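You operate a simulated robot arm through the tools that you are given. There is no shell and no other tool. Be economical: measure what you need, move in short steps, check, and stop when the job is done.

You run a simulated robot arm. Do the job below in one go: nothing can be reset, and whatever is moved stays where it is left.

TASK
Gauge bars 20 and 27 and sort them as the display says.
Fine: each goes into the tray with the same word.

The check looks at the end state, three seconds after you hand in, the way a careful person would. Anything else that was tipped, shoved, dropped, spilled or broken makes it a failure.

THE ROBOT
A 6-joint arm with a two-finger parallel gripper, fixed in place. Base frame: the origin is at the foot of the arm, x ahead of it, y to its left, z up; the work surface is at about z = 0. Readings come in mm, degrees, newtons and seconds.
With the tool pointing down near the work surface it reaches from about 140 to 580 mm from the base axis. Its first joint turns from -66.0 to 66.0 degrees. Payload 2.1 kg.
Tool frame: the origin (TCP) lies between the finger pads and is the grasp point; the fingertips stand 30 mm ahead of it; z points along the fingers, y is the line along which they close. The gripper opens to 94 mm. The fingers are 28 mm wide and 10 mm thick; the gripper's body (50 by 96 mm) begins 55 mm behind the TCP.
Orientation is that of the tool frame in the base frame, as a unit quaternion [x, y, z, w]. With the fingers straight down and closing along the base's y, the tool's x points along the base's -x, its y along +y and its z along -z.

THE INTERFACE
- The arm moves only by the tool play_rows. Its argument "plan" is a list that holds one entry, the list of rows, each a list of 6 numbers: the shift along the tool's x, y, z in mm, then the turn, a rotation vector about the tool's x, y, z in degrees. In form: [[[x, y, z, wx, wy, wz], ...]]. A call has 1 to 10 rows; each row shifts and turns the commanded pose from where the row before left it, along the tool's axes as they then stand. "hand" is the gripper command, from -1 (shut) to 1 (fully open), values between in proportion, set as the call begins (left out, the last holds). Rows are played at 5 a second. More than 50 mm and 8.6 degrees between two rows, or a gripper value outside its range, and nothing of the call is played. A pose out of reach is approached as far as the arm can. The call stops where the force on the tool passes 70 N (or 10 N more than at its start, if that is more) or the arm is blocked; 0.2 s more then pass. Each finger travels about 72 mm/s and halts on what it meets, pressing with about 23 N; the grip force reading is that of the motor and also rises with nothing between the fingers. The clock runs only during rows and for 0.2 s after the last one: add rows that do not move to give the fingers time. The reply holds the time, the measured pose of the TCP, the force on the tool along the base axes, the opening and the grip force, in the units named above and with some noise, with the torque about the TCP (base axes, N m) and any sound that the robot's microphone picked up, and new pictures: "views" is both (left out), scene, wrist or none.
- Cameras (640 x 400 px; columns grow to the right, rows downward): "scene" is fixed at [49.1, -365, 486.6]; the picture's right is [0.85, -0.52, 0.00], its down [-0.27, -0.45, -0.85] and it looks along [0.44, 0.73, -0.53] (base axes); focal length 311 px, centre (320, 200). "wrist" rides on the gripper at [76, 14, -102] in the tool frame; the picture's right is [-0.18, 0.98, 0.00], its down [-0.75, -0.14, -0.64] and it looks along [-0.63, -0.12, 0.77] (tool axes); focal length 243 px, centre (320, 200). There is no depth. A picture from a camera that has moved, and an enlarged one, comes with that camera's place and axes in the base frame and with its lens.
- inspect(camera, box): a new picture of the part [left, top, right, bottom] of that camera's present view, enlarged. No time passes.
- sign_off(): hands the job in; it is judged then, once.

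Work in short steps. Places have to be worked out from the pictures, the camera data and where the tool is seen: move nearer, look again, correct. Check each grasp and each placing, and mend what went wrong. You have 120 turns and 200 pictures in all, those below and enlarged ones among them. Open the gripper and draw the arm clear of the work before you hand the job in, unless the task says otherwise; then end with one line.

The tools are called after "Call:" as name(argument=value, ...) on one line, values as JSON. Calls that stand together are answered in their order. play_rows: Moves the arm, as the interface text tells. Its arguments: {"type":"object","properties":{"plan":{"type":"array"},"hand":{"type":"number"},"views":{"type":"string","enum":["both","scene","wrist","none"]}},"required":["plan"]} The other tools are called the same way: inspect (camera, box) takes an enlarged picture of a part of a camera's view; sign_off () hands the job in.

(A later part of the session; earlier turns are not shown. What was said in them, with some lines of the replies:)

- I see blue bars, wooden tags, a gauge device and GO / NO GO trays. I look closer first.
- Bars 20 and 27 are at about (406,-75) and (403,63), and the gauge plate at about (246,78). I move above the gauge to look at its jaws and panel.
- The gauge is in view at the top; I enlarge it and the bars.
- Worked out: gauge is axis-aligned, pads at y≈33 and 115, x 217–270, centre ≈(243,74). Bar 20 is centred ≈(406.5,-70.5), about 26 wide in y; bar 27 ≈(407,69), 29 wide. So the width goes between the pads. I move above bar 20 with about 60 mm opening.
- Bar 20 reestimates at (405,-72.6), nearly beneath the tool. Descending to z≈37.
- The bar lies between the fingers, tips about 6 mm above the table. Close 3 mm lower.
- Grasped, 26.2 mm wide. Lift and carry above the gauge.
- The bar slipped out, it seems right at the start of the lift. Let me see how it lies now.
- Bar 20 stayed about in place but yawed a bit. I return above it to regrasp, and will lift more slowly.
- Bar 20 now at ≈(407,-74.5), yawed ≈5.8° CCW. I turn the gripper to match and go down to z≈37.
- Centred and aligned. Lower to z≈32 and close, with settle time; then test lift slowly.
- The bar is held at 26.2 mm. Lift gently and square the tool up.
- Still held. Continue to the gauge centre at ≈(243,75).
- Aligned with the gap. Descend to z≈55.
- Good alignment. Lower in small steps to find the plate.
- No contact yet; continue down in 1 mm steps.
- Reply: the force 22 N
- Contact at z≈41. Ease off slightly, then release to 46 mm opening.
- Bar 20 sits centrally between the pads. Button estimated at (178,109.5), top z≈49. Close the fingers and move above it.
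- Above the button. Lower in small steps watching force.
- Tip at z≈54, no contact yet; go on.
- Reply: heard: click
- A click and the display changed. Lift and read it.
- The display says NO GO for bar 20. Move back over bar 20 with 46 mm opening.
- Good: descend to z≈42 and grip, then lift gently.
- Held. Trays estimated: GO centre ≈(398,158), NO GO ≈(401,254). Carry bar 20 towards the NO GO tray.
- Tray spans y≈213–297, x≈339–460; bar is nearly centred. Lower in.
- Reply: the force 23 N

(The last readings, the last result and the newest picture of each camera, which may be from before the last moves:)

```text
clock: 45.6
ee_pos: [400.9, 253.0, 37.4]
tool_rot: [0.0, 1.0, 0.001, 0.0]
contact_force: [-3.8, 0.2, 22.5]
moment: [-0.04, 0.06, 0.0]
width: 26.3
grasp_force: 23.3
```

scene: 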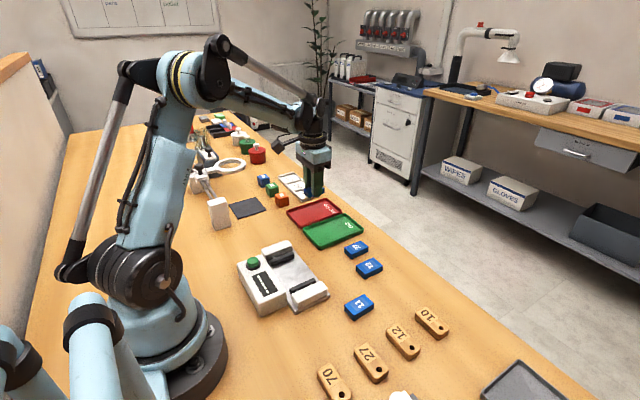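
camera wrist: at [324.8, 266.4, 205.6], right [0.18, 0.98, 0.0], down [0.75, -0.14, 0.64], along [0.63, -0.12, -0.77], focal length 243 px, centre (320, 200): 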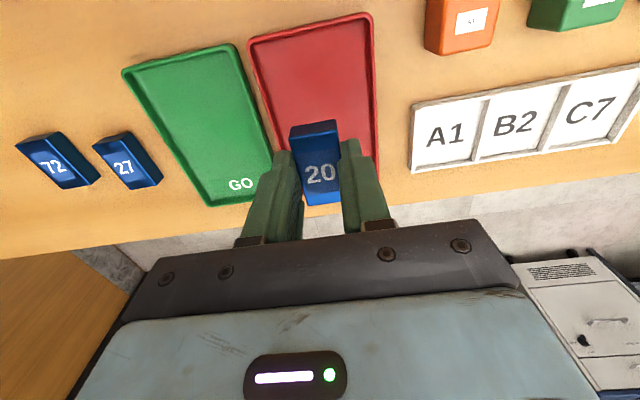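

Touching the tray floor. Ease, release to 46 mm and rise.

Call:
play_rows(plan=[[[0, 0, -0.8, 0, 0, 0], [0, 0, 0, 0, 0, 0]]], views="none")

Call:
play_rows(plan=[[[0, 0, 0, 0, 0, 0], [0, 0, 0, 0, 0, 0], [0, 0, 0, 0, 0, 0]]], hand=-0.02, views="none")

Call:
play_rows(plan=[[[0, 0, -5, 0, 0, 0], [0, 0, -15, 0, 0, 0], [0, 0, -30, 0, 0, 0], [0, 0, -40, 0, 0, 0], [0, -40, 0, 0, 0, 0], [0, -40, 0, 0, 0, 0], [0, -40, 0, 0, 0, 0], [-5, -40, 0, 0, 0, 0], [0, -24, 0, 0, 0, 0], [0, 0, 0, 0, 0, 0]]], hand=0.28)

Call:
inspect(camera="wrist", box=[240, 50, 400, 150])

```text
clock: 46.2
ee_pos: [400.6, 254.6, 37.3]
tool_rot: [0.001, 1.0, 0.0, -0.001]
contact_force: [-2.5, -0.7, 8.7]
moment: [0.0, 0.1, 0.0]
width: 26.2
grasp_force: 23.3
```

```text
clock: 47.0
ee_pos: [401.1, 254.6, 37.8]
tool_rot: [0.0, 1.0, 0.0, 0.0]
contact_force: [0.6, -0.5, -0.4]
moment: [0.04, 0.02, 0.02]
width: 46.2
grasp_force: 0.0
```

```text
clock: 49.2
ee_pos: [405.2, 69.8, 129.1]
tool_rot: [0.0, 1.0, 0.0, 0.0]
contact_force: [-0.3, -0.2, 0.5]
moment: [0.01, -0.01, -0.01]
width: 60.2
grasp_force: 0.1
camera wrist: at [329.2, 84.2, 231.3], right [0.18, 0.98, 0.0], down [0.75, -0.14, 0.64], along [0.63, -0.12, -0.77], focal length 243 px, centre (320, 200)
```

scene: 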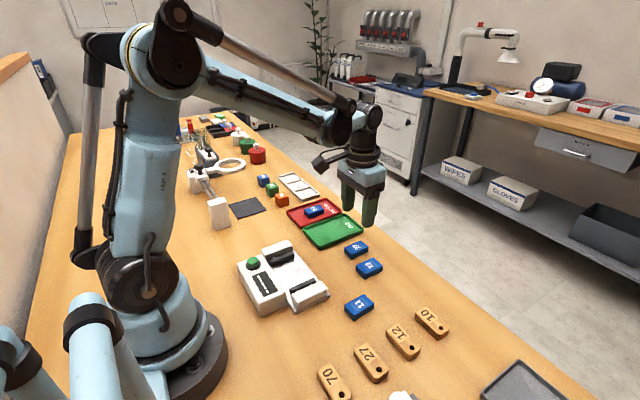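
wrist: 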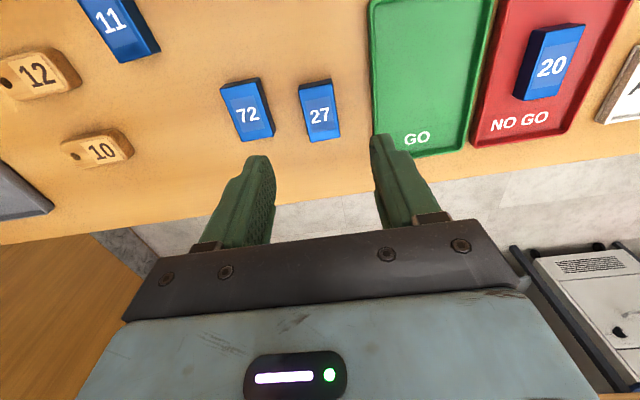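

```text
4.00 times, centred on (320, 100) of wrist
camera zoom: at [329.2, 84.2, 231.3], right [0.18, 0.98, 0.0], down [0.75, -0.14, 0.64], along [0.63, -0.12, -0.77], focal length 970 px, centre (320, 600)
```

zoom: 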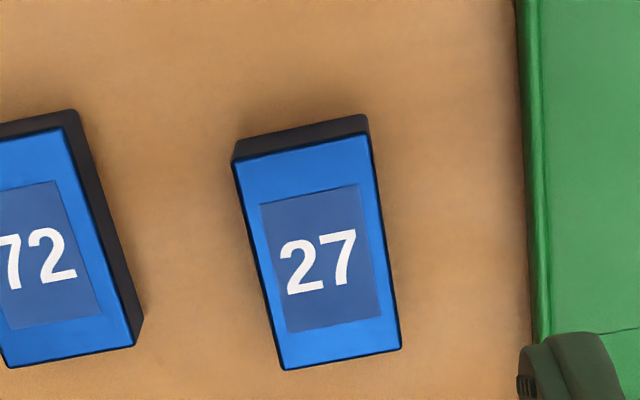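

Bar 20 rests in NO GO. Bar 27 computes to (408,69.4), square. Descend around it with 54 mm opening.

Call:
play_rows(plan=[[[-2, 0, 20, 0, 0, 0], [0, 0, 30, 0, 0, 0], [0, 0, 30, 0, 0, 0], [0, 0, 11, 0, 0, 0], [0, 0, 0, 0, 0, 0]]], hand=0.15, views="wrist")

```text
clock: 50.4
ee_pos: [407.1, 69.4, 34.7]
tool_rot: [0.0, 1.0, 0.0, 0.0]
contact_force: [0.0, 0.1, -0.3]
moment: [0.0, 0.03, 0.01]
width: 54.3
grasp_force: 0.1
camera wrist: at [330.8, 84.3, 138.0], right [0.18, 0.98, 0.0], down [0.75, -0.14, 0.64], along [0.63, -0.12, -0.77], focal length 243 px, centre (320, 200)
```

wrist: 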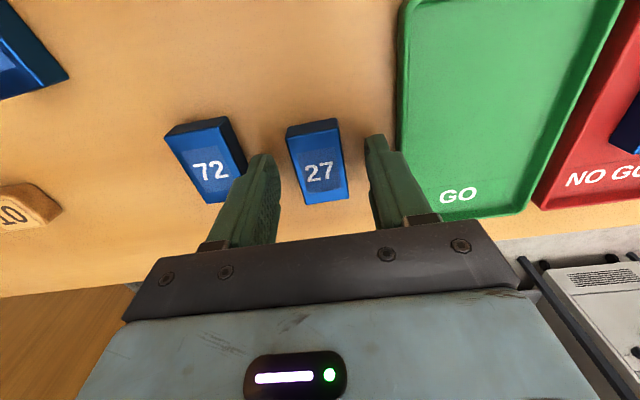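

Clear on both sides. Lower 2 mm, close, then lift gently.

Call:
play_rows(plan=[[[0, 0, 2, 0, 0, 0], [0, 0, 0, 0, 0, 0]]], views="none")

Call:
play_rows(plan=[[[0, 0, 0, 0, 0, 0], [0, 0, 0, 0, 0, 0], [0, 0, 0, 0, 0, 0], [0, 0, 0, 0, 0, 0]]], hand=-1, views="none")

Call:
play_rows(plan=[[[0, 0, -2, 0, 0, 0], [0, 0, -4, 0, 0, 0], [0, 0, -7, 0, 0, 0], [0, 0, -10, 0, 0, 0], [0, 0, -12, 0, 0, 0], [0, 0, -12, 0, 0, 0], [0, 0, -12, 0, 0, 0], [0, 0, -10, 0, 0, 0], [0, 0, -6, 0, 0, 0], [0, 0, 0, 0, 0, 0]]], views="wrist")

```text
clock: 51.0
ee_pos: [407.8, 70.9, 34.3]
tool_rot: [0.0, 1.0, -0.001, 0.0]
contact_force: [0.7, -0.4, 0.0]
moment: [0.03, 0.0, -0.02]
width: 54.3
grasp_force: 0.1
```

```text
clock: 52.0
ee_pos: [406.6, 71.3, 34.9]
tool_rot: [0.0, 1.0, 0.0, 0.0]
contact_force: [0.1, -0.6, -0.2]
moment: [0.02, -0.01, 0.0]
width: 29.2
grasp_force: 22.5
```

```text
clock: 54.2
ee_pos: [407.9, 70.0, 110.2]
tool_rot: [0.001, 1.0, 0.0, 0.0]
contact_force: [0.7, -0.3, -0.8]
moment: [0.0, -0.02, -0.01]
width: 29.4
grasp_force: 23.2
camera wrist: at [330.8, 84.3, 212.6], right [0.18, 0.98, 0.0], down [0.75, -0.14, 0.64], along [0.63, -0.12, -0.77], focal length 243 px, centre (320, 200)
```

wrist: 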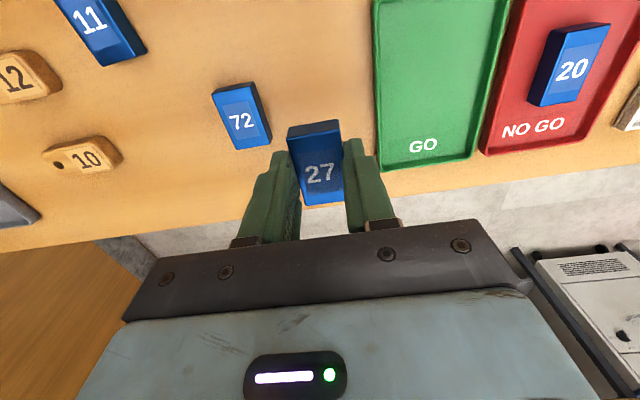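

Held at 29.3 mm. Carry to the gauge.

Call:
play_rows(plan=[[[7, 0, 0, 0, 0, 0], [14, 1, 0, 0, 0, 0], [20, 1, 0, 0, 0, 0], [21, 1, 0, 0, 0, 0], [21, 1, 0, 0, 0, 0], [21, 1, 0, 0, 0, 0], [21, 0, 0, 0, 0, 0], [20, 0, 0, 0, 0, 0], [13, 0, 0, 0, 0, 0], [7, 0, 0, 0, 0, 0]]], views="none")

Call:
play_rows(plan=[[[0, 0, 8, 0, 0, 0], [0, 0, 15, 0, 0, 0], [0, 0, 15, 0, 0, 0], [0, 0, 12, 0, 0, 0], [0, 0, 8, 0, 0, 0], [0, 0, 0, 0, 0, 0]]], views="wrist")

```text
clock: 56.4
ee_pos: [242.9, 75.1, 109.2]
tool_rot: [0.0, 1.0, 0.0, 0.0]
contact_force: [0.5, 0.5, -0.9]
moment: [0.03, -0.02, 0.04]
width: 29.1
grasp_force: 23.0
```

```text
clock: 57.8
ee_pos: [242.7, 74.4, 50.9]
tool_rot: [0.001, 1.0, 0.001, 0.0]
contact_force: [0.0, -0.7, -0.8]
moment: [0.04, 0.02, -0.01]
width: 29.4
grasp_force: 23.1
camera wrist: at [166.0, 89.3, 153.5], right [0.18, 0.98, 0.0], down [0.75, -0.14, 0.64], along [0.63, -0.12, -0.77], focal length 243 px, centre (320, 200)
```

wrist: 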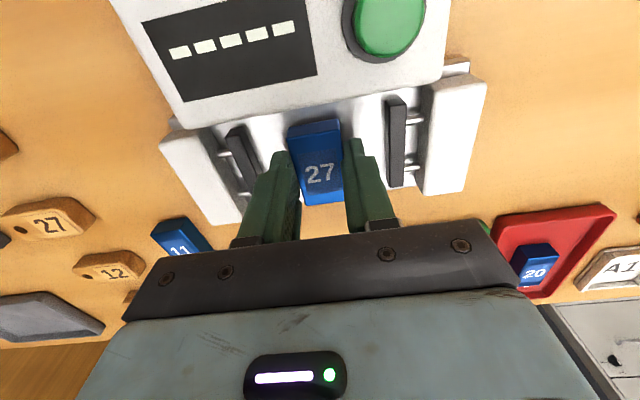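

In the gap. Lower to contact.

Call:
play_rows(plan=[[[0, 0, 3, 0, 0, 0], [0, 0, 2, 0, 0, 0], [0, 0, 1, 0, 0, 0], [0, 0, 0, 0, 0, 0]]], views="none")

Call:
play_rows(plan=[[[0, 0, 1, 0, 0, 0], [0, 0, 0, 0, 0, 0]]], views="none")

Call:
play_rows(plan=[[[0, 0, 1, 0, 0, 0], [0, 0, 0, 0, 0, 0]]], views="none")

```text
clock: 58.8
ee_pos: [243.5, 75.3, 44.0]
tool_rot: [0.0, 1.0, 0.0, 0.001]
contact_force: [-0.6, -0.1, -1.2]
moment: [-0.01, -0.01, 0.0]
width: 29.4
grasp_force: 23.2
```

```text
clock: 59.4
ee_pos: [244.1, 75.6, 44.9]
tool_rot: [0.0, 1.0, 0.0, 0.0]
contact_force: [-0.4, 0.6, -0.7]
moment: [-0.02, -0.01, -0.01]
width: 29.1
grasp_force: 23.4
```

```text
clock: 60.0
ee_pos: [243.4, 75.5, 43.5]
tool_rot: [0.0, 1.0, 0.0, 0.0]
contact_force: [-3.0, 0.4, 22.2]
moment: [-0.02, 0.01, -0.02]
width: 29.2
grasp_force: 23.0
```

Contact. Ease off, release to 48 mm, rise, and move towards the button.

Call:
play_rows(plan=[[[0, 0, -0.8, 0, 0, 0], [0, 0, 0, 0, 0, 0]]], views="none")

Call:
play_rows(plan=[[[0, 0, 0, 0, 0, 0], [0, 0, 0, 0, 0, 0], [0, 0, 0, 0, 0, 0]]], hand=0.02, views="none")

Call:
play_rows(plan=[[[0, 0, -5, 0, 0, 0], [0, 0, -15, 0, 0, 0], [0, 0, -30, 0, 0, 0], [0, 0, -40, 0, 0, 0], [0, 0, 0, 0, 0, 0]]], views="wrist")

Call:
play_rows(plan=[[[22, 11, 0, 0, 0, 0], [22, 11, 0, 0, 0, 0], [21, 11, 0, 0, 0, 0], [0, 0, 20, 0, 0, 0], [0, 0, 20, 0, 0, 0], [0, 0, 8, 0, 0, 0], [0, 0, 0, 0, 0, 0]]], hand=-1, views="scene")

```text
clock: 60.6
ee_pos: [243.4, 75.0, 43.9]
tool_rot: [0.001, 1.0, 0.001, 0.001]
contact_force: [0.8, 0.0, -0.3]
moment: [-0.02, -0.01, -0.01]
width: 29.0
grasp_force: 23.2
```

```text
clock: 61.4
ee_pos: [243.7, 74.4, 44.3]
tool_rot: [0.001, 1.0, 0.001, -0.001]
contact_force: [-1.1, -0.3, -0.1]
moment: [0.0, -0.04, -0.01]
width: 47.6
grasp_force: 0.1
```

```text
clock: 62.6
ee_pos: [244.7, 76.7, 136.1]
tool_rot: [0.001, 1.0, -0.001, 0.0]
contact_force: [0.0, -0.8, -0.1]
moment: [-0.02, 0.0, -0.01]
width: 48.0
grasp_force: 0.1
camera wrist: at [168.6, 90.5, 238.3], right [0.18, 0.98, 0.0], down [0.75, -0.14, 0.64], along [0.63, -0.12, -0.77], focal length 243 px, centre (320, 200)
```

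wrist: 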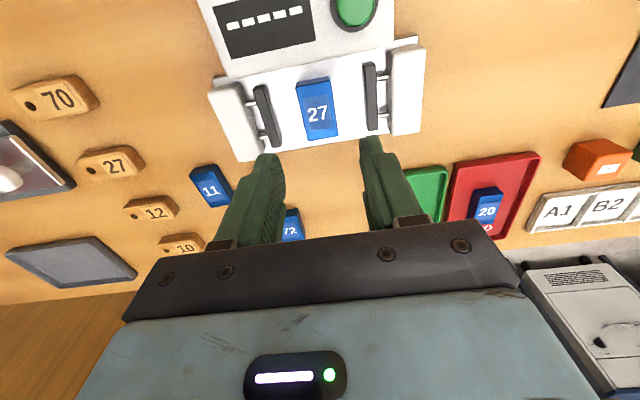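

```text
clock: 64.2
ee_pos: [177.3, 107.7, 86.2]
tool_rot: [0.001, 1.0, 0.0, -0.001]
contact_force: [0.0, 0.2, -0.3]
moment: [0.01, 0.02, 0.0]
width: 0.0
grasp_force: 22.8
```

scene: 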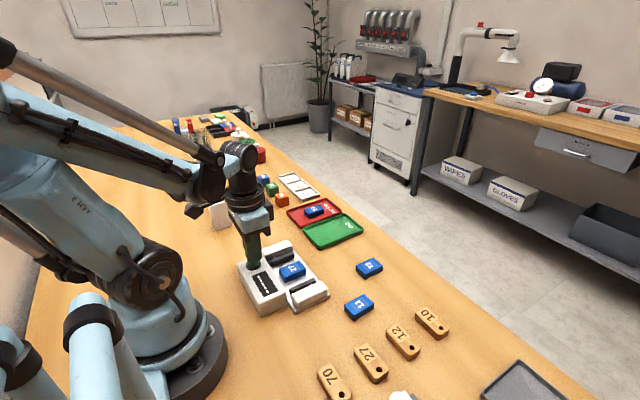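

Bar 27 is between the pads, tool over the button at z 86. Press down to about z 80, as before, then a little more.

Call:
play_rows(plan=[[[0, 0, 2, 0, 0, 0], [0, 0, 2, 0, 0, 0], [0, 0, 1.5, 0, 0, 0], [0, 0, 1.5, 0, 0, 0]]], views="scene")

Call:
inspect(camera="scene", box=[220, 210, 340, 320])

```text
clock: 65.2
ee_pos: [178.3, 107.9, 80.3]
tool_rot: [0.0, 1.0, 0.0, 0.0]
contact_force: [-0.2, 1.0, 2.9]
moment: [0.0, 0.0, 0.03]
width: 0.0
grasp_force: 23.5
heard: click
```

scene: 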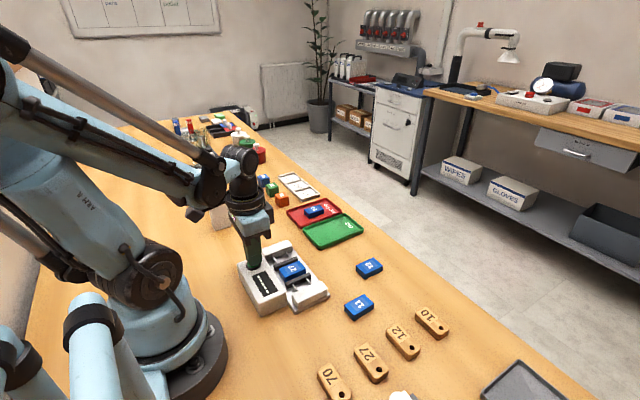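

```text
3.64 times, centred on (280, 265) of scene
camera zoom: at [49.1, -365.0, 486.6], right [0.85, -0.52, 0.0], down [-0.27, -0.45, -0.85], along [0.44, 0.73, -0.53], focal length 1131 px, centre (466, -36)
```

zoom: 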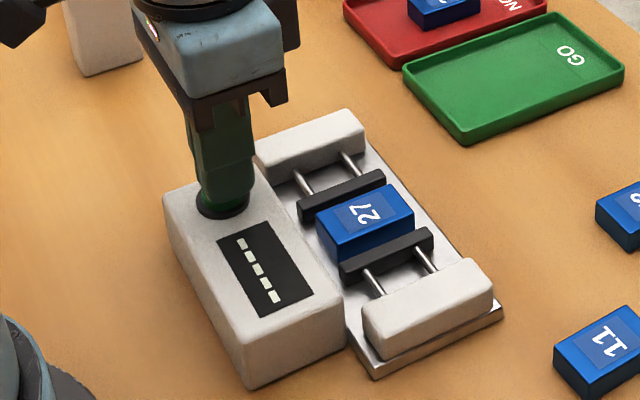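

Click, and the jaws are closing on the bar. Rise and wait for the reading.

Call:
play_rows(plan=[[[0, 0, 0, 0, 0, 0], [0, 0, 0, 0, 0, 0], [0, 0, -10, 0, 0, 0], [0, 0, -20, 0, 0, 0], [0, 0, -20, 0, 0, 0], [0, 0, 0, 0, 0, 0], [0, 0, 0, 0, 0, 0]]], views="none")

Call:
inspect(camera="scene", box=[220, 210, 340, 320])

```text
clock: 66.8
ee_pos: [179.6, 107.9, 129.0]
tool_rot: [0.001, 1.0, 0.0, 0.0]
contact_force: [-0.4, -0.3, 0.0]
moment: [-0.03, 0.02, -0.01]
width: 0.2
grasp_force: 22.6
```

```text
3.64 times, centred on (280, 265) of scene
camera zoom: at [49.1, -365.0, 486.6], right [0.85, -0.52, 0.0], down [-0.27, -0.45, -0.85], along [0.44, 0.73, -0.53], focal length 1131 px, centre (466, -36)
```

zoom: 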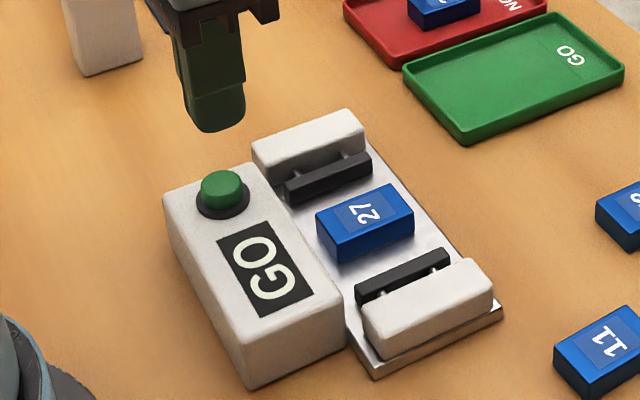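

Bar 27 reads GO, and the jaws have opened again. Return over the bar and descend.

Call:
play_rows(plan=[[[-21.5, -11, 0, 0, 0, 0], [-21.5, -11, 0, 0, 0, 0], [-21.5, -11, 0, 0, 0, 0], [0, 0, 30, 0, 0, 0], [0, 0, 20, 0, 0, 0], [0, 0, 0, 0, 0, 0]]], hand=0.02, views="wrist")

```text
clock: 68.2
ee_pos: [244.1, 74.7, 78.4]
tool_rot: [-0.001, 1.0, 0.001, 0.001]
contact_force: [0.0, 0.2, -0.1]
moment: [0.0, 0.0, 0.03]
width: 47.8
grasp_force: 0.0
camera wrist: at [167.1, 89.0, 181.4], right [0.18, 0.98, 0.0], down [0.75, -0.14, 0.64], along [0.63, -0.12, -0.77], focal length 243 px, centre (320, 200)
```

wrist: 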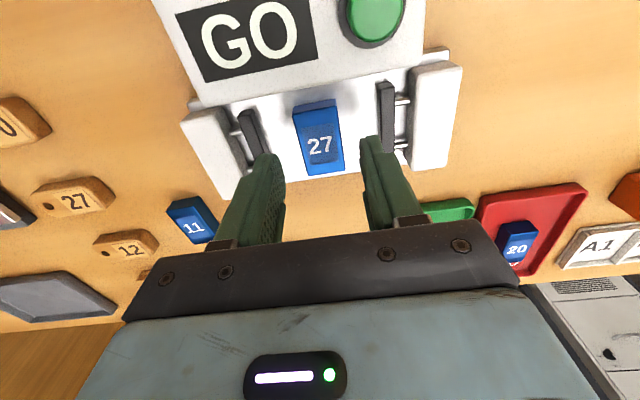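

Aligned. Descend to z≈43, grip, lift gently.

Call:
play_rows(plan=[[[0, 0, 13, 0, 0, 0], [0, 0, 12, 0, 0, 0], [0, 0, 7, 0, 0, 0], [0, 0, 2.5, 0, 0, 0], [0, 0, 0, 0, 0, 0]]], views="none")

Call:
play_rows(plan=[[[0, 0, 0, 0, 0, 0], [0, 0, 0, 0, 0, 0], [0, 0, 0, 0, 0, 0], [0, 0, 0, 0, 0, 0]]], hand=-1, views="none")

Call:
play_rows(plan=[[[0, 0, -2, 0, 0, 0], [0, 0, -4, 0, 0, 0], [0, 0, -7, 0, 0, 0], [0, 0, -10, 0, 0, 0], [0, 0, -10, 0, 0, 0], [0, 0, -10, 0, 0, 0], [0, 0, -10, 0, 0, 0], [0, 0, -7, 0, 0, 0], [0, 0, 0, 0, 0, 0]]], views="none")

```text
clock: 69.4
ee_pos: [241.7, 75.7, 44.7]
tool_rot: [0.0, 1.0, 0.0, -0.001]
contact_force: [0.5, 0.6, 0.4]
moment: [0.04, 0.01, -0.05]
width: 47.9
grasp_force: 0.0
```

```text
clock: 70.4
ee_pos: [243.0, 75.9, 44.4]
tool_rot: [0.0, 1.0, -0.001, 0.0]
contact_force: [-0.1, 0.3, 0.4]
moment: [0.0, 0.03, -0.04]
width: 29.3
grasp_force: 23.3
```

```text
clock: 72.4
ee_pos: [243.9, 75.9, 104.0]
tool_rot: [-0.001, 1.0, 0.001, 0.001]
contact_force: [0.4, 0.3, -0.6]
moment: [0.0, 0.03, 0.0]
width: 29.4
grasp_force: 23.1
```

Held. Carry to the GO tray centre ≈(400,161).

Call:
play_rows(plan=[[[-7, 4, 0, 0, 0, 0], [-14, 7, 0, 0, 0, 0], [-18, 10, 0, 0, 0, 0], [-19, 11, 0, 0, 0, 0], [-20, 11, 0, 0, 0, 0], [-20, 11, 0, 0, 0, 0], [-19, 11, 0, 0, 0, 0], [-18, 10, 0, 0, 0, 0], [-14, 7, 0, 0, 0, 0], [-7, 3, 0, 0, 0, 0]]], views="none")

Call:
play_rows(plan=[[[0, 0, 5, 0, 0, 0], [0, 0, 5, 0, 0, 0], [0, 0, 0, 0, 0, 0]]])

```text
clock: 74.6
ee_pos: [398.2, 160.5, 104.8]
tool_rot: [0.0, 1.0, 0.0, 0.0]
contact_force: [0.3, 0.1, -0.2]
moment: [0.03, -0.02, 0.02]
width: 29.2
grasp_force: 23.1
```

```text
clock: 75.4
ee_pos: [399.3, 160.4, 93.6]
tool_rot: [0.001, 1.0, 0.001, 0.0]
contact_force: [0.0, 0.4, 0.4]
moment: [0.04, -0.01, 0.03]
width: 29.2
grasp_force: 23.3
camera wrist: at [321.9, 174.2, 197.1], right [0.18, 0.98, 0.0], down [0.75, -0.14, 0.64], along [0.63, -0.12, -0.77], focal length 243 px, centre (320, 200)
```

scene: 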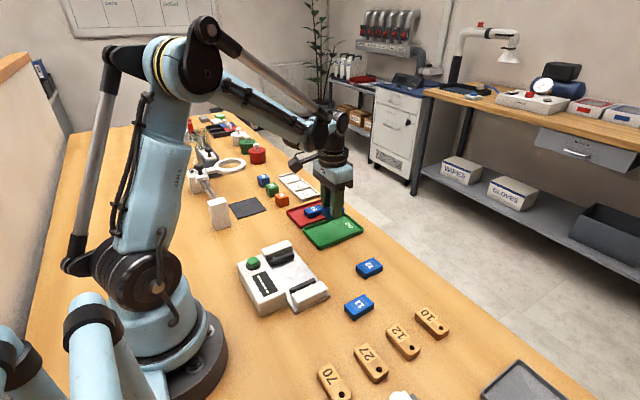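
wrist: 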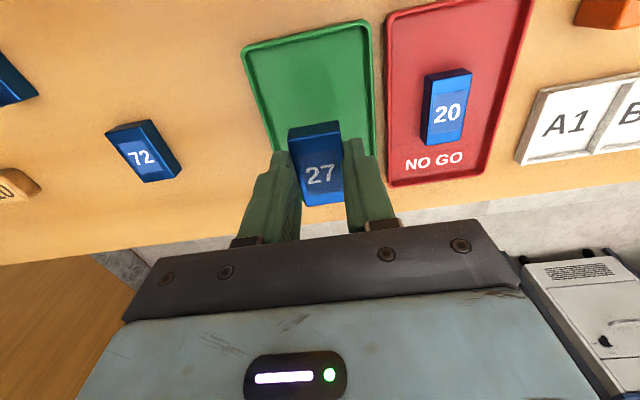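

Well placed over the GO tray. Lower to near contact (expected z≈38).

Call:
play_rows(plan=[[[0, 0, 10, 0, 0, 0], [0, 0, 15, 0, 0, 0], [0, 0, 14, 0, 0, 0], [0, 0, 8, 0, 0, 0], [0, 0, 4, 0, 0, 0], [0, 0, 1, 0, 0, 0], [0, 0, 0, 0, 0, 0]]], views="none")

Call:
play_rows(plan=[[[0, 0, 1, 0, 0, 0], [0, 0, 1, 0, 0, 0], [0, 0, 0, 0, 0, 0]]], views="none")

```text
clock: 77.0
ee_pos: [398.3, 158.6, 42.7]
tool_rot: [0.001, 1.0, 0.0, 0.0]
contact_force: [0.0, -0.5, -0.6]
moment: [-0.01, -0.03, -0.02]
width: 29.0
grasp_force: 22.9
```

```text
clock: 77.8
ee_pos: [398.2, 160.2, 40.7]
tool_rot: [0.001, 1.0, 0.0, -0.001]
contact_force: [0.4, -0.3, -1.0]
moment: [0.02, 0.02, -0.04]
width: 28.9
grasp_force: 22.8
```

Call:
play_rows(plan=[[[0, 0, 1, 0, 0, 0], [0, 0, 0, 0, 0, 0]]], views="none")

Call:
play_rows(plan=[[[0, 0, 1, 0, 0, 0], [0, 0, 0, 0, 0, 0]]], views="none")

```text
clock: 78.4
ee_pos: [398.3, 159.8, 39.5]
tool_rot: [0.001, 1.0, 0.0, 0.0]
contact_force: [0.0, 0.6, -1.8]
moment: [0.01, 0.02, -0.02]
width: 29.4
grasp_force: 23.0
```

```text
clock: 79.0
ee_pos: [398.3, 159.8, 38.0]
tool_rot: [0.001, 1.0, 0.0, 0.001]
contact_force: [1.3, -2.8, 20.2]
moment: [-0.07, -0.03, -0.02]
width: 29.3
grasp_force: 22.9
```

Contact with the floor. Ease, release, rise and draw away.

Call:
play_rows(plan=[[[0, 0, -0.8, 0, 0, 0], [0, 0, 0, 0, 0, 0]]], views="none")

Call:
play_rows(plan=[[[0, 0, 0, 0, 0, 0], [0, 0, 0, 0, 0, 0], [0, 0, 0, 0, 0, 0]]], hand=0.02, views="none")

Call:
play_rows(plan=[[[0, 0, -5, 0, 0, 0], [0, 0, -15, 0, 0, 0], [0, 0, -30, 0, 0, 0], [0, 0, -40, 0, 0, 0], [0, 0, -40, 0, 0, 0], [20, -30, -30, 0, 0, 0], [20, -30, -30, 0, 0, 0], [20, -30, -30, 0, 0, 0], [20, -30, -30, 0, 0, 0], [0, 0, 0, 0, 0, 0]]])

Call:
inspect(camera="scene", box=[220, 170, 460, 320])

```text
clock: 79.6
ee_pos: [398.9, 160.6, 38.6]
tool_rot: [0.0, 1.0, 0.0, 0.0]
contact_force: [0.5, -1.1, 1.9]
moment: [-0.02, -0.02, -0.01]
width: 29.2
grasp_force: 23.3
```

```text
clock: 80.4
ee_pos: [399.2, 160.4, 39.6]
tool_rot: [0.0, 1.0, 0.001, 0.0]
contact_force: [-0.3, 0.1, 0.7]
moment: [-0.02, -0.01, 0.0]
width: 47.6
grasp_force: 0.1
```

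```text
clock: 82.6
ee_pos: [319.5, 39.8, 292.7]
tool_rot: [0.0, 1.0, 0.0, 0.0]
contact_force: [0.6, 0.4, 0.0]
moment: [-0.01, 0.0, -0.03]
width: 47.9
grasp_force: 0.0
camera wrist: at [243.7, 53.5, 394.7], right [0.18, 0.98, 0.0], down [0.75, -0.14, 0.64], along [0.63, -0.12, -0.77], focal length 243 px, centre (320, 200)
```

scene: 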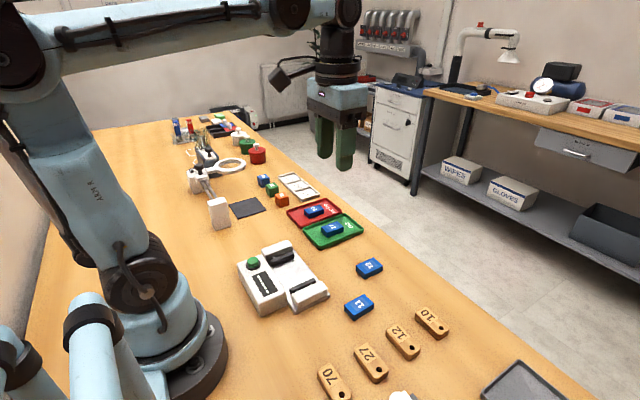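
wrist: 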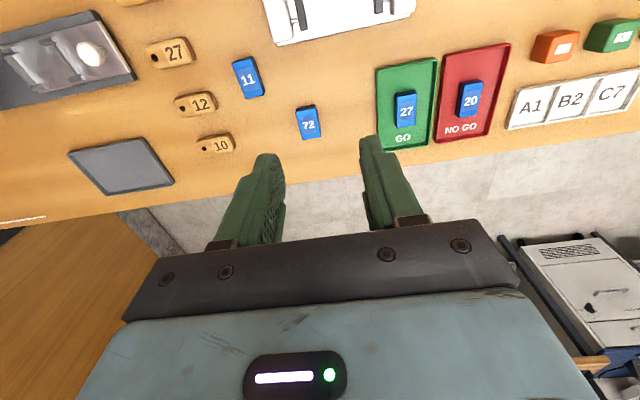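

```text
2.67 times, centred on (340, 245) of scene
camera zoom: at [49.1, -365.0, 486.6], right [0.85, -0.52, 0.0], down [-0.27, -0.45, -0.85], along [0.44, 0.73, -0.53], focal length 830 px, centre (267, 80)
```

zoom: 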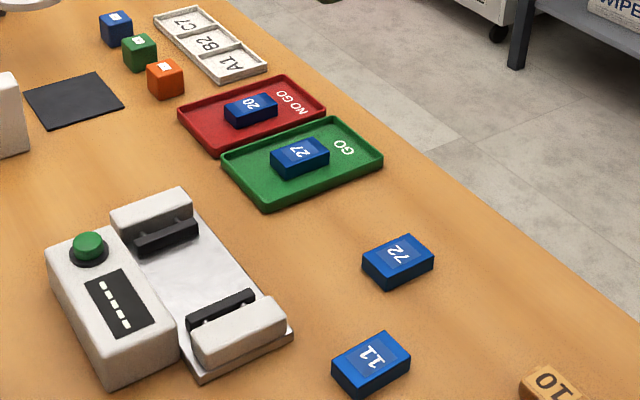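

Both bars rest flat in their trays and nothing else has moved. Open fully and hand in.

Call:
play_rows(plan=[[[0, 0, 0, 0, 0, 0], [0, 0, 0, 0, 0, 0], [0, 0, 0, 0, 0, 0]]], hand=1, views="none")

Call:
sign_off()

```text
clock: 83.4
ee_pos: [319.7, 40.0, 291.7]
tool_rot: [0.0, 1.0, 0.0, 0.0]
contact_force: [-0.3, -0.2, -0.5]
moment: [-0.03, -0.05, 0.03]
width: 93.8
grasp_force: 0.1
```

```text
The job is handed in.
```

Both bars are gauged and sorted: bar 20 read NO GO and lies in the NO GO tray, bar 27 read GO and lies in the GO tray; bar 20 slipped from the gripper once on the first lift, staying in its spot with a slight turn, before I regrasped it.
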